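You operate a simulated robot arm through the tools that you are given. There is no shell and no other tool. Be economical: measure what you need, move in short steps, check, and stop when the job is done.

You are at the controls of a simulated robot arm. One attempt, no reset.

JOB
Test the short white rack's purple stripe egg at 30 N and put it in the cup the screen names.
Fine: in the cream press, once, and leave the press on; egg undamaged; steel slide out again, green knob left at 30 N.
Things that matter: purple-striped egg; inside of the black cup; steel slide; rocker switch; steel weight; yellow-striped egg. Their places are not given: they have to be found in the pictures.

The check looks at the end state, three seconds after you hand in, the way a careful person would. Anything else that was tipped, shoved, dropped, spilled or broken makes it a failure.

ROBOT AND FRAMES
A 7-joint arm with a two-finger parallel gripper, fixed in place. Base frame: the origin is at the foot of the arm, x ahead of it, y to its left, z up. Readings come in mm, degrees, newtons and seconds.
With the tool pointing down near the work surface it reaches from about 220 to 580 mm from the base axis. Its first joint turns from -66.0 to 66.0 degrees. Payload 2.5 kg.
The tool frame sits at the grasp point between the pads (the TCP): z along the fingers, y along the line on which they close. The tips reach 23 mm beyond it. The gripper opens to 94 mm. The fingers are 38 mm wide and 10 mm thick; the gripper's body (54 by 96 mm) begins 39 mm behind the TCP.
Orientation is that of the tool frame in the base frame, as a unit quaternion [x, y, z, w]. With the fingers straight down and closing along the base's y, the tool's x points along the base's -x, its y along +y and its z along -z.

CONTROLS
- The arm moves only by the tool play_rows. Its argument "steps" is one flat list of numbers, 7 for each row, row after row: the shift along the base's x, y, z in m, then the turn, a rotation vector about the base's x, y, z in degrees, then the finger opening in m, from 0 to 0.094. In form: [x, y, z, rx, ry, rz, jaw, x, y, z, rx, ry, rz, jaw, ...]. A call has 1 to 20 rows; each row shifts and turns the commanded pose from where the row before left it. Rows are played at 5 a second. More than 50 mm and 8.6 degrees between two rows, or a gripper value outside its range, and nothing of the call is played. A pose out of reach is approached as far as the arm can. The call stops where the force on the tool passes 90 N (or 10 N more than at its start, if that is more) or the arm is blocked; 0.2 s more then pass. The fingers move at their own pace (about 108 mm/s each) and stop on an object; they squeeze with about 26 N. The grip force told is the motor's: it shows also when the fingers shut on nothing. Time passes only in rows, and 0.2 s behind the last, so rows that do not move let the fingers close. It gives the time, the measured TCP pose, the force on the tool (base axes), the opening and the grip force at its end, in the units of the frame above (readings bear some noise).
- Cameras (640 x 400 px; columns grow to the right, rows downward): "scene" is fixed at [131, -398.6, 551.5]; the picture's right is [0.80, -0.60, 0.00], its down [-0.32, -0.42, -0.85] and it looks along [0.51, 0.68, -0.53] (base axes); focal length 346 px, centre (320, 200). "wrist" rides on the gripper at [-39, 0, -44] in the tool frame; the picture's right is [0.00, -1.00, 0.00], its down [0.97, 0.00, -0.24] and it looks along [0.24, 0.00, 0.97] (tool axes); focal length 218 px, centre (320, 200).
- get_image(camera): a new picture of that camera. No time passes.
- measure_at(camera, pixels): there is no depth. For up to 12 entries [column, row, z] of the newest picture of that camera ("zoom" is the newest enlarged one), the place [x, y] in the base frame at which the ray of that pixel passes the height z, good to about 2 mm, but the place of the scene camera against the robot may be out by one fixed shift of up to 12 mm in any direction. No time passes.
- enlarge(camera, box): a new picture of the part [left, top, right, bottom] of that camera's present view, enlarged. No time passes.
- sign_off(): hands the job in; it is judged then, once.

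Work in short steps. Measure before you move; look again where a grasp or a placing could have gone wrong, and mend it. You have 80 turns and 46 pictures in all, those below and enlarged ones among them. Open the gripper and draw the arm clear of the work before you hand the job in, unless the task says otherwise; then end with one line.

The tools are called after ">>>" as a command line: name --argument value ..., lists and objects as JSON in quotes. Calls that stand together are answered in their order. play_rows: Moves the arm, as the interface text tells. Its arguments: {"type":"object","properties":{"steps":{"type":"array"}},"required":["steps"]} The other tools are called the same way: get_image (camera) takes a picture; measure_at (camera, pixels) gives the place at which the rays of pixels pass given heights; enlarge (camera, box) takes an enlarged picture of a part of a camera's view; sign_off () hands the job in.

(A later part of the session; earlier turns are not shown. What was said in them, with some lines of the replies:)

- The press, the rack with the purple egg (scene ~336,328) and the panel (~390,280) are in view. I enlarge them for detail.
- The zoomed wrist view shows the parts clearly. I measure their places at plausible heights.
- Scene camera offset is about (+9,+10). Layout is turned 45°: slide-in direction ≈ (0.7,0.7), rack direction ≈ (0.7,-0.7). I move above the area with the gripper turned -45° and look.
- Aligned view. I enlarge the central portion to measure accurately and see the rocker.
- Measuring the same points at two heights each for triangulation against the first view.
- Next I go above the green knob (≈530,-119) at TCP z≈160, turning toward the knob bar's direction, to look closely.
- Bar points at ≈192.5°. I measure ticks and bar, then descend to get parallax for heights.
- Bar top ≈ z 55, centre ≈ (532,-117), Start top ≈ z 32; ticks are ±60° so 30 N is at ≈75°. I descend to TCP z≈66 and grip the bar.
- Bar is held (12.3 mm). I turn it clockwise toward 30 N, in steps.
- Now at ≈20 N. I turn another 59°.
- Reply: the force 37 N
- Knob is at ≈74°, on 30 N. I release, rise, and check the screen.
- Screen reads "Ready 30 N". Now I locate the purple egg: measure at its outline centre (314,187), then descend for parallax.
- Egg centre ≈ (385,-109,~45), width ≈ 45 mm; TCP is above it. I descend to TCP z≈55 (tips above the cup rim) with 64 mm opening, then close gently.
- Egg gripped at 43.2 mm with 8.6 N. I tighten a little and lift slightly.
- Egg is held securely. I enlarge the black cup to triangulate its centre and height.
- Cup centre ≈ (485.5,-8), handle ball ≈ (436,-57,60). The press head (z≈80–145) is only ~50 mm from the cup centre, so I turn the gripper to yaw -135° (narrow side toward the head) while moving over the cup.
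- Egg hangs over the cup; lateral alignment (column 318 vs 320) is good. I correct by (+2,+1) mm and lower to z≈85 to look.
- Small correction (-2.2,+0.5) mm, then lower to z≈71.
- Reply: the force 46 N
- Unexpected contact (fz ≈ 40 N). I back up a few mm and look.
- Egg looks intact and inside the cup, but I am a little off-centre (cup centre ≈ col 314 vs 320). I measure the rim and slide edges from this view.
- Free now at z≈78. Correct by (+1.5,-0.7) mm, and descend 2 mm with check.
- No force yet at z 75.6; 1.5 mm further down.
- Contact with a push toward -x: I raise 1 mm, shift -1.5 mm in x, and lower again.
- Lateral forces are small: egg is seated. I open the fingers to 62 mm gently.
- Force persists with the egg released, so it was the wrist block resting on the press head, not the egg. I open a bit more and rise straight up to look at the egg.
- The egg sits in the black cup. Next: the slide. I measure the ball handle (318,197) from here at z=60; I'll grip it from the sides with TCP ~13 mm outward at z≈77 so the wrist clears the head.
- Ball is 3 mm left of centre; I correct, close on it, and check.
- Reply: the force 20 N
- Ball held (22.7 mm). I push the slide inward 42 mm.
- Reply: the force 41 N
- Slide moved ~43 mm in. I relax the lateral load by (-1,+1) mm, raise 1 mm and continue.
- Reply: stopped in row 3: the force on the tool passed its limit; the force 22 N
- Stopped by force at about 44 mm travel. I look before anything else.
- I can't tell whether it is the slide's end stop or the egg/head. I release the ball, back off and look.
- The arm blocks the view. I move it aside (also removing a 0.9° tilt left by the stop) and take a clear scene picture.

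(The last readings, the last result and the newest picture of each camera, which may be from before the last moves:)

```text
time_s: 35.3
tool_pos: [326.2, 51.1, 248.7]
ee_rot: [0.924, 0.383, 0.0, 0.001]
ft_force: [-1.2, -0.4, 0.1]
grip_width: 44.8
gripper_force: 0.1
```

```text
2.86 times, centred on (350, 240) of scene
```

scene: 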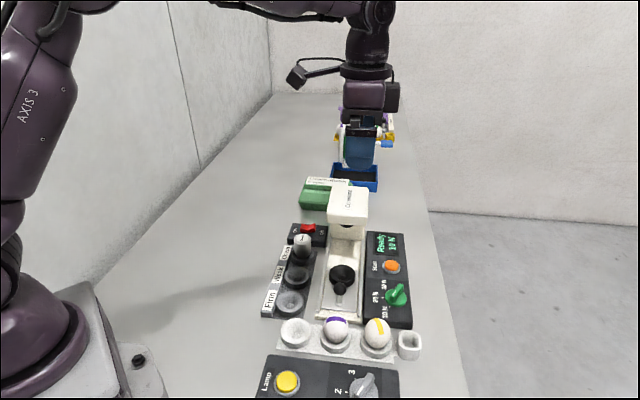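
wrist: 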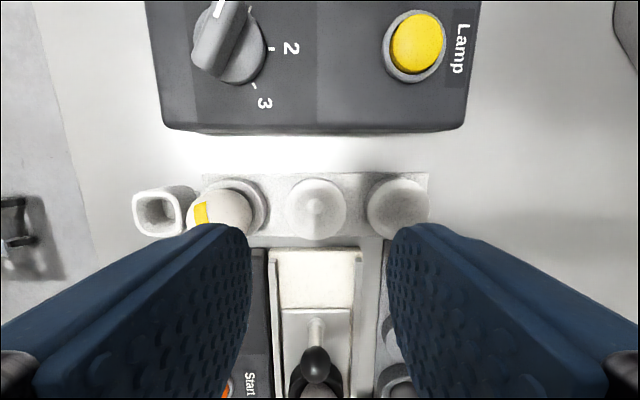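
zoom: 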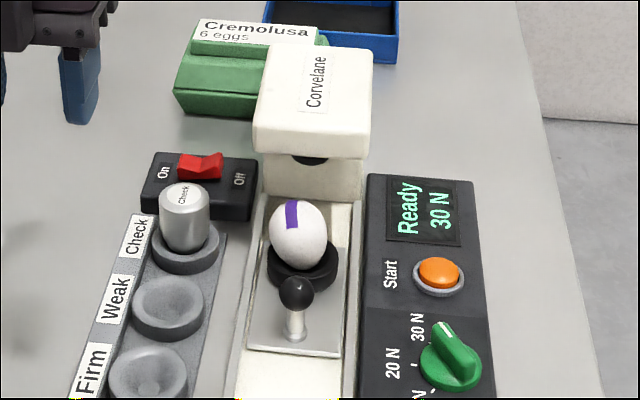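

Now it's clear: egg and slide are fine and the head is high (bottom ≈ z 120). What touched was the arm's protruding box on the tool +x side. I'll push with yaw -45° instead, closed fingers behind the ball. First measure the ball and cup in this view.

>>> measure_at --camera "zoom" --pixels '[[296, 292, 55], [296, 292, 60], [295, 337, 20], [302, 265, 36], [310, 160, 115], [438, 270, 32], [310, 157, 122], [300, 200, 10]]'

>>> play_rows --steps '[0.01, -0.008, -0.005, 0, 0, 7.5, 0.03, 0.01, -0.008, -0.01, 0, 0, 7.5, 0.03, 0.01, -0.008, -0.01, 0, 0, 7.5, 0.03, 0.01, -0.008, -0.01, 0, 0, 7.5, 0.02, 0.01, -0.008, -0.01, 0, 0, 7.5, 0.01, 0.01, -0.008, -0.01, 0, 0, 7.5, 0, 0.01, -0.008, -0.01, 0, 0, 7.5, 0, 0.01, -0.008, -0.01, 0, 0, 7.5, 0, 0.01, -0.008, -0.01, 0, 0, 7.5, 0, 0.01, -0.01, -0.01, 0, 0, 7.5, 0, 0.01, -0.01, -0.01, 0, 0, 7.5, 0, 0.002, -0.01, -0.015, 0, 0, 7.5, 0, 0, 0, 0, 0, 0, 0, 0]'

```text
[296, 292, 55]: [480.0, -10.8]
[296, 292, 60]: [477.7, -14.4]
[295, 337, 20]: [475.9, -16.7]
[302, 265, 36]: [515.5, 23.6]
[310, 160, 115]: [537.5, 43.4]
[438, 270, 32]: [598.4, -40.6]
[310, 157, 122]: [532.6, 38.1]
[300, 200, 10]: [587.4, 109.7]
```

```text
time_s: 38.1
tool_pos: [439.2, -50.7, 124.3]
ee_rot: [0.382, 0.924, 0.001, 0.001]
ft_force: [0.6, 1.3, 0.5]
grip_width: 0.1
gripper_force: 26.2
```

At (439,-51), 42 mm behind the ball at ≈(471,-22). I shift 1.5 mm laterally, lower to z≈72 and push 45 mm along the slide.

>>> play_rows --steps '[0.0015, -0.0015, -0.026, 0, 0, 0, 0, 0, 0, -0.026, 0, 0, 0, 0, 0, 0, 0, 0, 0, 0, 0, 0.005, 0.005, 0, 0, 0, 0, 0, 0.005, 0.005, 0, 0, 0, 0, 0, 0.004, 0.004, 0, 0, 0, 0, 0, 0.004, 0.004, 0, 0, 0, 0, 0, 0.004, 0.004, 0, 0, 0, 0, 0, 0.004, 0.004, 0, 0, 0, 0, 0, 0.004, 0.004, 0, 0, 0, 0, 0, 0.004, 0.004, 0, 0, 0, 0, 0, 0, 0, 0, 0, 0, 0, 0]'

```text
time_s: 40.7
tool_pos: [475.7, -18.9, 75.2]
ee_rot: [0.383, 0.924, 0.0, 0.0]
ft_force: [-0.6, -0.6, -0.5]
grip_width: 0.1
gripper_force: 26.2
```

>>> play_rows --steps '[0.003, 0.003, -0.002, 0, 0, 0, 0, 0.003, 0.003, 0, 0, 0, 0, 0, 0.003, 0.003, 0, 0, 0, 0, 0, 0, 0, 0, 0, 0, 0, 0]'

>>> get_image --camera "wrist"

```text
time_s: 41.7
tool_pos: [484.6, -7.7, 72.6]
ee_rot: [0.382, 0.924, 0.002, 0.0]
ft_force: [-0.3, 0.8, -0.5]
grip_width: 0.0
gripper_force: 25.8
```

```text
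6 pictures are left
```

wrist: 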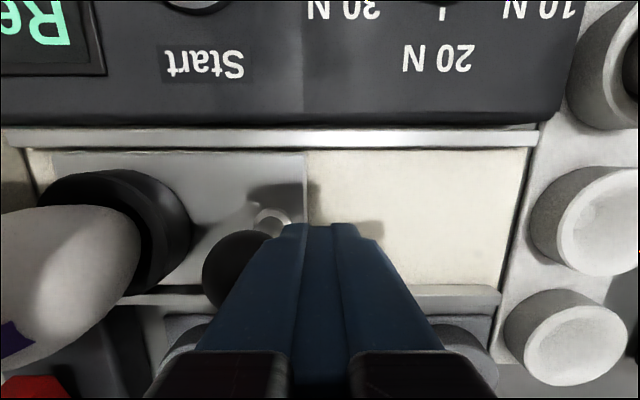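

Pushing works with no resistance; the gripper body nears the head though. I back off 43 mm, open to 80 mm so the inner finger's outer face pushes instead, and continue.

>>> play_rows --steps '[-0.015, -0.015, 0, 0, 0, 0, 0, -0.0155, -0.0155, 0, 0, 0, 0, 0, 0, 0, 0, 0, 0, 0, 0.08, 0, 0, 0, 0, 0, 0, 0.08, 0.003, 0.003, 0, 0, 0, 0, 0.08, 0.003, 0.003, 0, 0, 0, 0, 0.08, 0.003, 0.003, 0, 0, 0, 0, 0.08, 0, 0, 0, 0, 0, 0, 0.08]'

```text
time_s: 43.5
tool_pos: [460.4, -32.0, 71.9]
ee_rot: [0.383, 0.924, 0.0, 0.0]
ft_force: [-18.2, -12.7, 7.7]
grip_width: 70.1
gripper_force: 0.1
```

About 22 N of resistance: the slide is at its inner stop (~90 mm travel). I retreat, rise, close the fingers and go above the Start button (≈590,-50).

>>> play_rows --steps '[-0.007, -0.007, 0, 0, 0, 0, 0.08, 0, 0, 0.03, 0, 0, 0, 0.06, 0, 0, 0.03, 0, 0, 0, 0.03, 0.03, -0.03, 0, 0, 0, 0, 0, 0.03, -0.03, 0, 0, 0, 0, 0, 0.035, 0.015, 0, 0, 0, 0, 0, 0.037, 0.03, -0.02, 0, 0, 0, 0, 0, 0, -0.02, 0, 0, 0, 0, 0, 0, 0, 0, 0, 0, 0]'

```text
refused: row 7 steps farther than a row can; nothing moved
```

>>> play_rows --steps '[-0.007, -0.007, 0, 0, 0, 0, 0.08, 0, 0, 0.03, 0, 0, 0, 0.06, 0, 0, 0.03, 0, 0, 0, 0.03, 0.03, -0.03, 0, 0, 0, 0, 0, 0.03, -0.03, 0, 0, 0, 0, 0, 0.035, 0.015, 0, 0, 0, 0, 0, 0.037, 0.029, 0, 0, 0, 0, 0, 0, 0, -0.02, 0, 0, 0, 0, 0, 0, -0.02, 0, 0, 0, 0, 0, 0, 0, 0, 0, 0, 0]'

```text
time_s: 45.7
tool_pos: [587.0, -54.4, 92.6]
ee_rot: [0.383, 0.924, 0.002, 0.001]
ft_force: [-0.2, -1.0, 0.1]
grip_width: 0.4
gripper_force: 26.1
```

Over the button, tips at z≈70. I descend to TCP z≈60.

>>> play_rows --steps '[0.0005, 0.0005, -0.016, 0, 0, 0, 0, 0, 0, -0.016, 0, 0, 0, 0, 0, 0, 0, 0, 0, 0, 0]'

>>> get_image --camera "wrist"

```text
time_s: 46.4
tool_pos: [588.8, -53.9, 73.1]
ee_rot: [0.375, 0.927, 0.005, -0.001]
ft_force: [-5.6, -1.2, 7.2]
grip_width: 0.0
gripper_force: 26.5
stopped in row 3: the force on the tool passed its limit (the readings are from after the stop); the commanded pose is now the measured one
```

```text
5 pictures are left
```

wrist: 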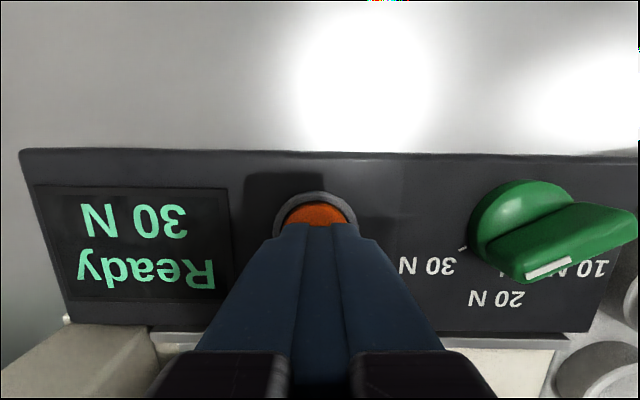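

Again the protruding box (now over the press head) stopped me; nothing pressed yet ("Ready 30 N"). I rise, straighten the tilt, and turn to yaw +45° so the box points outward over the panel.

>>> play_rows --steps '[0, 0, 0.025, -0.57, 0, 0, 0, 0, 0, 0.025, 0, 0, 0, 0, 0, 0, 0, 0, 0, 7.4, 0, 0, 0, 0, 0, 0, 7.4, 0, 0, 0, 0, 0, 0, 7.4, 0, 0, 0, 0, 0, 0, 7.4, 0, 0, 0, 0, 0, 0, 7.4, 0, 0, 0, 0, 0, 0, 7.4, 0, 0, 0, 0, 0, 0, 7.4, 0, 0, 0, 0, 0, 0, 7.4, 0, 0, 0, 0, 0, 0, 7.4, 0, 0, 0, 0, 0, 0, 7.4, 0, -0.004, -0.003, 0, 0, 0, 7.4, 0, -0.004, -0.003, 0, 0, 0, 7.4, 0, 0, 0, 0, 0, 0, 0, 0]'

```text
time_s: 49.6
tool_pos: [580.7, -59.5, 121.7]
ee_rot: [-0.38, 0.925, 0.002, 0.002]
ft_force: [-0.2, -0.3, 0.6]
grip_width: 0.0
gripper_force: 25.9
```

>>> play_rows --steps '[0.001, 0.001, -0.03, 0, 0, 0, 0, 0, 0, -0.025, 0, 0, 0, 0, 0, 0, 0, 0, 0, 0, 0]'

```text
time_s: 50.4
tool_pos: [578.1, -55.3, 67.8]
ee_rot: [-0.38, 0.925, 0.001, 0.001]
ft_force: [-0.1, 0.4, -1.3]
grip_width: 0.0
gripper_force: 25.6
```

Free at z 68. I go down to z≈58 and then slowly further.

>>> play_rows --steps '[0.002, -0.003, -0.005, 0, 0, 0, 0, 0, 0, -0.004, 0, 0, 0, 0, 0, 0, 0, 0, 0, 0, 0]'

```text
time_s: 51.2
tool_pos: [581.9, -60.2, 57.8]
ee_rot: [-0.379, 0.925, 0.001, 0.002]
ft_force: [0.5, 0.7, 0.4]
grip_width: 0.1
gripper_force: 26.1
```

>>> play_rows --steps '[0, 0, -0.002, 0, 0, 0, 0, 0, 0, -0.0015, 0, 0, 0, 0, 0, 0, 0, 0, 0, 0, 0]'

```text
time_s: 52.0
tool_pos: [583.2, -60.3, 56.6]
ee_rot: [-0.379, 0.925, 0.002, 0.001]
ft_force: [0.0, 0.8, 0.9]
grip_width: 0.1
gripper_force: 25.4
```

>>> play_rows --steps '[0, 0, -0.002, 0, 0, 0, 0, 0, 0, -0.0015, 0, 0, 0, 0, 0, 0, 0, 0, 0, 0, 0]'

```text
time_s: 52.8
tool_pos: [583.7, -61.2, 52.0]
ee_rot: [-0.38, 0.925, 0.001, 0.002]
ft_force: [-2.0, -0.5, 4.0]
grip_width: 0.0
gripper_force: 25.7
```

Contact (4 N). I press 2 mm further in the same stroke.

>>> play_rows --steps '[0, 0, -0.002, 0, 0, 0, 0, 0, 0, 0, 0, 0, 0, 0]'

>>> enlarge --camera "scene" --box '[270, 170, 430, 310]'

```text
time_s: 53.4
tool_pos: [584.4, -59.7, 50.9]
ee_rot: [-0.38, 0.925, 0.0, 0.001]
ft_force: [-1.5, 0.4, 11.5]
grip_width: 0.0
gripper_force: 25.7
```

```text
2.86 times, centred on (350, 240) of scene
```

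zoom: 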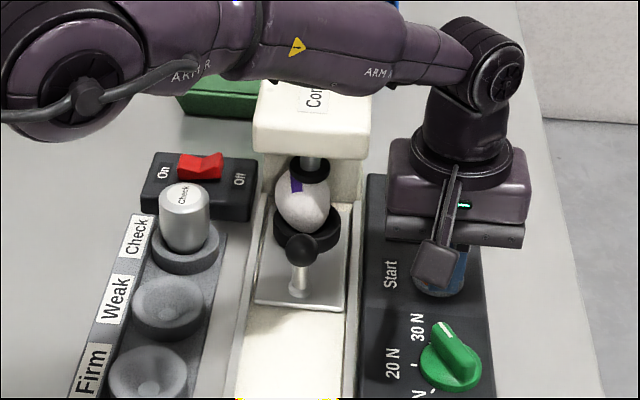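

The plunger is coming down on the egg: the test has started. I release the button by rising, turn back to yaw -45°, move above the handle area, and give the test time.

>>> play_rows --steps '[0, 0, 0.025, 0, 0, 0, 0, 0, 0, 0.025, 0, 0, 0, 0, 0, 0, 0.025, 0, 0, 0, 0, 0, 0, 0, 0, 0, -7.5, 0, 0, 0, 0, 0, 0, -7.5, 0, 0, 0, 0, 0, 0, -7.5, 0, 0, 0, 0, 0, 0, -7.5, 0, 0, 0, 0, 0, 0, -7.5, 0, 0, 0, 0, 0, 0, -7.5, 0, 0, 0, 0, 0, 0, -7.5, 0, 0, 0, 0, 0, 0, -7.5, 0, -0.01, 0, 0, 0, 0, -7.5, 0, -0.03, 0, 0, 0, 0, -7.5, 0, -0.03, 0.015, 0, 0, 0, -7.5, 0.03, -0.03, 0.015, 0, 0, 0, -7.0, 0.06, -0.013, 0.008, 0, 0, 0, 0, 0.09, 0, 0, 0, 0, 0, 0, 0.09]'

>>> get_image --camera "wrist"

```text
time_s: 57.0
tool_pos: [469.2, -21.7, 126.1]
ee_rot: [0.382, 0.924, 0.0, 0.002]
ft_force: [0.8, 0.6, -0.2]
grip_width: 90.0
gripper_force: 0.0
```

```text
3 pictures are left
```

wrist: 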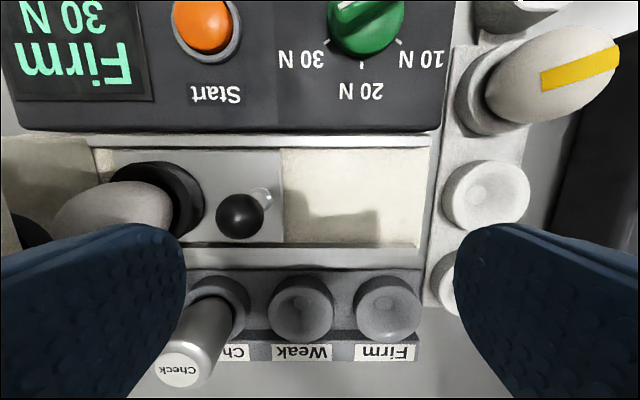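

Screen says "Firm". I measure the handle, the Firm cup (388,303) and the black cup in this view.

>>> measure_at --camera "wrist" --pixels '[[240, 217, 54], [240, 217, 60], [264, 197, 20], [160, 195, 36], [388, 300, 25], [388, 300, 20], [390, 306, 15], [300, 302, 25], [485, 194, 20], [485, 194, 25]]'

```text
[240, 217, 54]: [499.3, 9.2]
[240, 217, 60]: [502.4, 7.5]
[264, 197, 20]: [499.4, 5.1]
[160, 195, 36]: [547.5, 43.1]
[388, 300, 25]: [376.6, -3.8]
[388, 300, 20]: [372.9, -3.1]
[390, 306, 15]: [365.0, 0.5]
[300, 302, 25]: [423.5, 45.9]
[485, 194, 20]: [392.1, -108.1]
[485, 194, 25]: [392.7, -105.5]
```

Ball at ≈(500,7.5). I lower with the fingers wide open so the inner finger drops between ball and cup, then begin to pull.

>>> play_rows --steps '[0.0103, 0.0082, 0, 0, 0, 0, 0.092, 0, 0, -0.02, 0, 0, 0, 0.092, 0, 0, -0.02, 0, 0, 0, 0.092, 0, 0, -0.015, 0, 0, 0, 0.092, 0, 0, 0, 0, 0, 0, 0.092, -0.002, -0.002, 0, 0, 0, 0, 0.092, -0.002, -0.002, 0, 0, 0, 0, 0.092, -0.002, -0.002, 0, 0, 0, 0, 0.092, -0.002, -0.002, 0, 0, 0, 0, 0.092, 0, 0, 0, 0, 0, 0, 0.092]'

```text
time_s: 59.2
tool_pos: [473.7, -22.4, 68.6]
ee_rot: [0.382, 0.924, 0.0, 0.002]
ft_force: [0.5, 0.5, 0.4]
grip_width: 92.4
gripper_force: 0.3
```

Hooked and moving. I pull the slide out another ~79 mm smoothly.

>>> play_rows --steps '[-0.002, -0.002, 0, 0, 0, 0, 0.092, -0.0035, -0.0035, 0, 0, 0, 0, 0.092, -0.0035, -0.0035, 0, 0, 0, 0, 0.092, -0.0035, -0.0035, 0, 0, 0, 0, 0.092, -0.0035, -0.0035, 0, 0, 0, 0, 0.092, -0.0035, -0.0035, 0, 0, 0, 0, 0.092, -0.0035, -0.0035, 0, 0, 0, 0, 0.092, -0.0035, -0.0035, 0, 0, 0, 0, 0.092, -0.0035, -0.0035, 0, 0, 0, 0, 0.092, -0.0035, -0.0035, 0, 0, 0, 0, 0.092, -0.0035, -0.0035, 0, 0, 0, 0, 0.092, -0.0035, -0.0035, 0, 0, 0, 0, 0.092, -0.0035, -0.0035, 0, 0, 0, 0, 0.092, -0.0035, -0.0035, 0, 0, 0, 0, 0.092, -0.0035, -0.0035, 0, 0, 0, 0, 0.092, -0.003, -0.003, 0, 0, 0, 0, 0.092, -0.002, -0.002, 0, 0, 0, 0, 0.092, 0, 0, 0, 0, 0, 0, 0.092]'

```text
time_s: 63.0
tool_pos: [417.7, -79.9, 69.3]
ee_rot: [0.382, 0.924, 0.0, 0.002]
ft_force: [-0.1, 0.7, 0.0]
grip_width: 92.3
gripper_force: 0.4
```

>>> play_rows --steps '[-0.0012, -0.0012, 0, 0, 0, 0, 0.092, -0.0012, -0.0012, 0, 0, 0, 0, 0.092, -0.0012, -0.0012, 0, 0, 0, 0, 0.092, 0, 0, 0, 0, 0, 0, 0.092]'

```text
time_s: 64.0
tool_pos: [413.5, -82.6, 68.2]
ee_rot: [0.382, 0.924, 0.0, 0.001]
ft_force: [0.4, 0.7, -0.9]
grip_width: 92.3
gripper_force: 0.1
```

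>>> play_rows --steps '[-0.0012, -0.0012, 0, 0, 0, 0, 0.092, -0.0012, -0.0012, 0, 0, 0, 0, 0.092, 0, 0, 0, 0, 0, 0, 0.092]'

```text
time_s: 64.8
tool_pos: [411.2, -82.8, 68.8]
ee_rot: [0.381, 0.925, 0.002, 0.002]
ft_force: [12.5, 10.3, -5.8]
grip_width: 94.2
gripper_force: 2.1
```

End stop felt: slide is fully out. I free the finger, rise, and go above the egg for a look.

>>> play_rows --steps '[0.003, 0.003, 0, 0, 0, 0, 0.094, 0, 0, 0.02, 0, 0, 0, 0.094, 0, 0, 0.03, 0, 0, 0, 0.094, 0, 0, 0.02, 0, 0, 0, 0.08, 0.023, 0.0235, 0, 0, 0, 0, 0.066, 0.023, 0.0235, 0, 0, 0, 0, 0.066, 0.023, 0.024, 0, 0, 0, 0, 0.066, 0, 0, 0, 0, 0, 0, 0.066]'

>>> get_image --camera "wrist"

```text
time_s: 66.6
tool_pos: [482.2, -10.1, 139.6]
ee_rot: [0.382, 0.924, 0.0, 0.001]
ft_force: [-0.1, 0.2, 0.1]
grip_width: 66.0
gripper_force: 0.1
```

```text
2 pictures are left
```

wrist: 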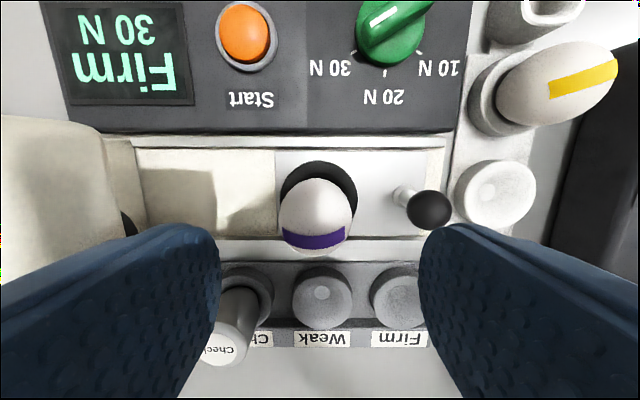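

Egg leans toward the Weak rack side but lies in the cup; its long axis is perpendicular to my closing line. I measure its centre.

>>> measure_at --camera "wrist" --pixels '[[317, 215, 50], [317, 215, 45], [317, 253, 50], [317, 178, 55], [278, 215, 50], [356, 215, 50], [318, 162, 36], [397, 299, 25], [397, 299, 20], [397, 305, 15]]'

```text
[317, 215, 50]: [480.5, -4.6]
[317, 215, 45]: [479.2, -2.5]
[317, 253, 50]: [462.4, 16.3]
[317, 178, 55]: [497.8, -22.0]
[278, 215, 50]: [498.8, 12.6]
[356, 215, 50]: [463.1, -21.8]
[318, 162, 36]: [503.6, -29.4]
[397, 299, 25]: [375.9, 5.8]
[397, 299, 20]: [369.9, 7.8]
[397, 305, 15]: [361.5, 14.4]
```

Egg centre ≈ (480.5,-4.6,~48). I shift there and lower to TCP z≈64, then check force.

>>> play_rows --steps '[-0.0017, 0.0055, -0.015, 0, 0, 0, 0.064, 0, 0, -0.025, 0, 0, 0, 0.064, 0, 0, -0.02, 0, 0, 0, 0.064, 0, 0, -0.012, 0, 0, 0, 0.064, 0, 0, -0.0035, 0, 0, 0, 0.064, 0, 0, 0, 0, 0, 0, 0.064]'

```text
time_s: 68.0
tool_pos: [480.4, -6.2, 64.8]
ee_rot: [0.382, 0.924, 0.0, 0.001]
ft_force: [1.2, -1.1, -0.1]
grip_width: 63.8
gripper_force: 0.0
```

No contact forces. I close gently on the egg.

>>> play_rows --steps '[0, 0, 0, 0, 0, 0, 0.054, 0, 0, 0, 0, 0, 0, 0.048, 0, 0, 0, 0, 0, 0, 0.045, 0, 0, 0, 0, 0, 0, 0.043, 0, 0, 0, 0, 0, 0, 0.0415, 0, 0, 0, 0, 0, 0, 0.0415]'

```text
time_s: 69.4
tool_pos: [480.9, -5.2, 64.5]
ee_rot: [0.381, 0.924, 0.001, 0.0]
ft_force: [-0.2, -0.6, -0.4]
grip_width: 43.1
gripper_force: 8.7
```

Egg held (43.1 mm, 8.7 N). I lift, and carry it past the Firm cup to (320,48), from where the wrist camera sees the Firm cup nearly straight down.

>>> play_rows --steps '[0, 0, 0, 0, 0, 0, 0.041, 0, 0, 0.008, 0, 0, 0, 0.041, 0, 0, 0.02, 0, 0, 0, 0.041, 0, 0, 0.025, 0, 0, 0, 0.041, 0, 0, 0.022, 0, 0, 0, 0.041, -0.02, 0.005, 0, 0, 0, 0, 0.041, -0.03, 0.01, 0, 0, 0, 0, 0.041, -0.03, 0.01, 0, 0, 0, 0, 0.041, -0.03, 0.01, 0, 0, 0, 0, 0.041, -0.03, 0.01, 0, 0, 0, 0, 0.041, -0.021, 0.008, -0.01, 0, 0, 0, 0.041, 0, 0, -0.01, 0, 0, 0, 0.041, 0, 0, 0, 0, 0, 0, 0.041]'

>>> get_image --camera "wrist"

```text
time_s: 72.2
tool_pos: [321.4, 47.3, 118.4]
ee_rot: [0.381, 0.924, 0.0, 0.001]
ft_force: [-0.3, -0.6, -0.5]
grip_width: 43.1
gripper_force: 8.7
```

```text
1 pictures are left
```

wrist: 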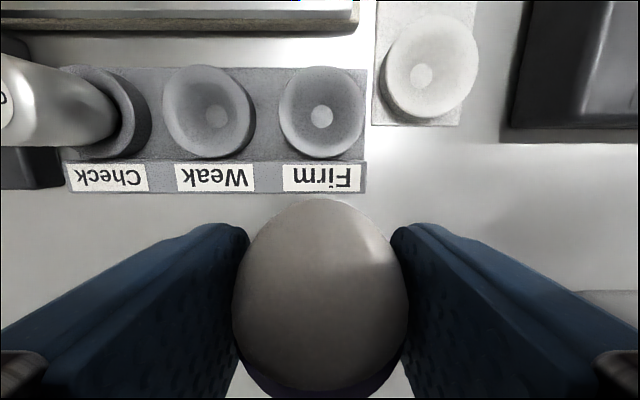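

>>> measure_at --camera "wrist" --pixels '[[322, 111, 30], [322, 111, 20], [322, 117, 15], [279, 111, 28], [365, 111, 28], [322, 157, 28], [322, 66, 28]]'

```text
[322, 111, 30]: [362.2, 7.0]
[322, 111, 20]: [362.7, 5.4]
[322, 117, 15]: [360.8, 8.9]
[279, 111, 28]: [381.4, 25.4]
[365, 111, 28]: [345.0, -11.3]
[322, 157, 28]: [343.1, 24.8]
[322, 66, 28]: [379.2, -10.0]
```

Firm cup centre ≈ (362,7). To reproduce the resting pose (egg leaned ~5 mm off-centre), the TCP target is (358.3,10.7). I move there and lower to z≈70.

>>> play_rows --steps '[0.0185, -0.0183, 0, 0, 0, 0, 0.041, 0.0185, -0.0183, 0, 0, 0, 0, 0.041, 0, 0, -0.02, 0, 0, 0, 0.041, 0, 0, -0.02, 0, 0, 0, 0.041, 0, 0, -0.006, 0, 0, 0, 0.041, 0, 0, 0, 0, 0, 0, 0.041]'

```text
time_s: 73.6
tool_pos: [357.9, 11.5, 73.3]
ee_rot: [0.381, 0.924, 0.0, 0.002]
ft_force: [-0.2, -0.4, -0.9]
grip_width: 43.4
gripper_force: 9.7
```

>>> play_rows --steps '[0, 0, -0.003, 0, 0, 0, 0.041, 0, 0, -0.002, 0, 0, 0, 0.041, 0, 0, 0, 0, 0, 0, 0.041]'

```text
time_s: 74.4
tool_pos: [358.3, 11.6, 69.0]
ee_rot: [0.382, 0.924, 0.0, 0.0]
ft_force: [0.1, -0.3, -0.1]
grip_width: 43.3
gripper_force: 9.1
```

>>> play_rows --steps '[0, 0, -0.002, 0, 0, 0, 0.041, 0, 0, -0.002, 0, 0, 0, 0.041, 0, 0, 0, 0, 0, 0, 0.041]'

```text
time_s: 75.2
tool_pos: [357.6, 11.2, 63.1]
ee_rot: [0.382, 0.924, 0.0, 0.002]
ft_force: [1.0, -0.7, -0.9]
grip_width: 43.1
gripper_force: 8.7
```

No contact at z≈64. I continue in 1.5 mm steps.

>>> play_rows --steps '[0, 0, -0.0015, 0, 0, 0, 0.041, 0, 0, -0.0015, 0, 0, 0, 0.041, 0, 0, 0, 0, 0, 0, 0.041]'

```text
time_s: 76.0
tool_pos: [357.9, 10.4, 60.9]
ee_rot: [0.382, 0.924, 0.0, 0.002]
ft_force: [0.4, 0.2, -0.5]
grip_width: 43.6
gripper_force: 9.2
```

>>> play_rows --steps '[0, 0, -0.0015, 0, 0, 0, 0.041, 0, 0, -0.001, 0, 0, 0, 0.041, 0, 0, 0, 0, 0, 0, 0.041]'

```text
time_s: 76.8
tool_pos: [357.4, 11.4, 57.4]
ee_rot: [0.382, 0.924, 0.0, 0.001]
ft_force: [-0.6, 1.0, 1.2]
grip_width: 43.3
gripper_force: 8.9
```

>>> play_rows --steps '[0, 0, -0.001, 0, 0, 0, 0.041, 0, 0, -0.001, 0, 0, 0, 0.041, 0, 0, 0, 0, 0, 0, 0.041]'

```text
time_s: 77.6
tool_pos: [357.5, 11.6, 54.7]
ee_rot: [0.382, 0.924, 0.001, 0.002]
ft_force: [0.4, -0.7, -1.1]
grip_width: 43.2
gripper_force: 8.4
```

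>>> play_rows --steps '[0, 0, -0.001, 0, 0, 0, 0.041, 0, 0, -0.001, 0, 0, 0, 0.041, 0, 0, 0, 0, 0, 0, 0.041]'

```text
time_s: 78.4
tool_pos: [358.8, 10.7, 51.9]
ee_rot: [0.382, 0.924, 0.0, 0.002]
ft_force: [1.2, 0.1, -0.6]
grip_width: 43.4
gripper_force: 8.5
```

Triangulation suggests the rim is at z≈20, so seating is expected near TCP z≈48. I continue.

>>> play_rows --steps '[0, 0, -0.001, 0, 0, 0, 0.041, 0, 0, -0.001, 0, 0, 0, 0.041, 0, 0, 0, 0, 0, 0, 0.041]'

```text
time_s: 79.2
tool_pos: [357.7, 10.0, 52.7]
ee_rot: [0.382, 0.924, 0.001, 0.001]
ft_force: [-0.9, -0.1, -0.7]
grip_width: 43.2
gripper_force: 8.7
```

>>> play_rows --steps '[0, 0, -0.001, 0, 0, 0, 0.041, 0, 0, -0.001, 0, 0, 0, 0.041, 0, 0, 0, 0, 0, 0, 0.041]'

```text
time_s: 80.0
tool_pos: [356.5, 10.0, 50.6]
ee_rot: [0.382, 0.924, 0.0, 0.003]
ft_force: [1.9, -4.4, 6.2]
grip_width: 43.4
gripper_force: 9.3
```

Contact (6 N). I shift 1 mm with the push and lower 0.7 mm more, checking.

>>> play_rows --steps '[0.0008, -0.0008, 0, 0, 0, 0, 0.041, 0, 0, -0.0007, 0, 0, 0, 0.041, 0, 0, 0, 0, 0, 0, 0.041]'

```text
time_s: 80.8
tool_pos: [358.7, 10.8, 50.0]
ee_rot: [0.381, 0.925, 0.001, 0.001]
ft_force: [2.2, -2.2, 3.2]
grip_width: 43.2
gripper_force: 9.0
```

Light, balanced contact: the egg is seated. I open slowly to 62 mm.

>>> play_rows --steps '[0, 0, 0, 0, 0, 0, 0.042, 0, 0, 0, 0, 0, 0, 0.043, 0, 0, 0, 0, 0, 0, 0.044, 0, 0, 0, 0, 0, 0, 0.046, 0, 0, 0, 0, 0, 0, 0.05, 0, 0, 0, 0, 0, 0, 0.056, 0, 0, 0, 0, 0, 0, 0.064, 0, 0, 0, 0, 0, 0, 0.064]'

```text
time_s: 82.6
tool_pos: [358.2, 10.8, 48.7]
ee_rot: [0.382, 0.924, 0.001, 0.002]
ft_force: [-0.2, -0.8, -1.1]
grip_width: 64.0
gripper_force: 0.0
5 turns are left
```

Released with no residual force. I rise straight up, move aside to the left, and take the last picture.

>>> play_rows --steps '[0, 0, 0.01, 0, 0, 0, 0.066, 0, 0, 0.02, 0, 0, 0, 0.066, 0, 0, 0.03, 0, 0, 0, 0.066, 0, 0, 0.04, 0, 0, 0, 0.066, 0, 0, 0.04, 0, 0, 0, 0.066, -0.01, 0.03, 0.03, 0, 0, 0, 0.066, -0.01, 0.04, 0.02, 0, 0, 0, 0.066, -0.01, 0.04, 0, 0, 0, 0, 0.066, 0, 0, 0, 0, 0, 0, 0.066]'

>>> enlarge --camera "scene" --box '[250, 190, 430, 350]'

```text
time_s: 84.6
tool_pos: [329.2, 121.1, 242.9]
ee_rot: [0.382, 0.924, 0.0, 0.002]
ft_force: [0.1, -0.1, 0.9]
grip_width: 65.9
gripper_force: 0.0
```

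```text
2.50 times, centred on (340, 270) of scene
4 turns are left
```

zoom: 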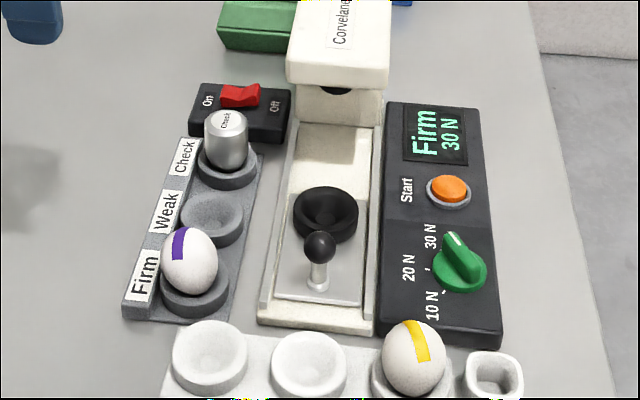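

The last picture shows the purple egg whole in the Firm cup and the slide out. The knob is at 30 N, the press is still on, and nothing else has moved, so I hand in.

>>> sign_off

```text
The job is handed in.
```

The purple-striped egg was tested once at 30 N, read "Firm", and is now undamaged in the Firm cup; the slide is out, the knob is at 30 N and the press is on.
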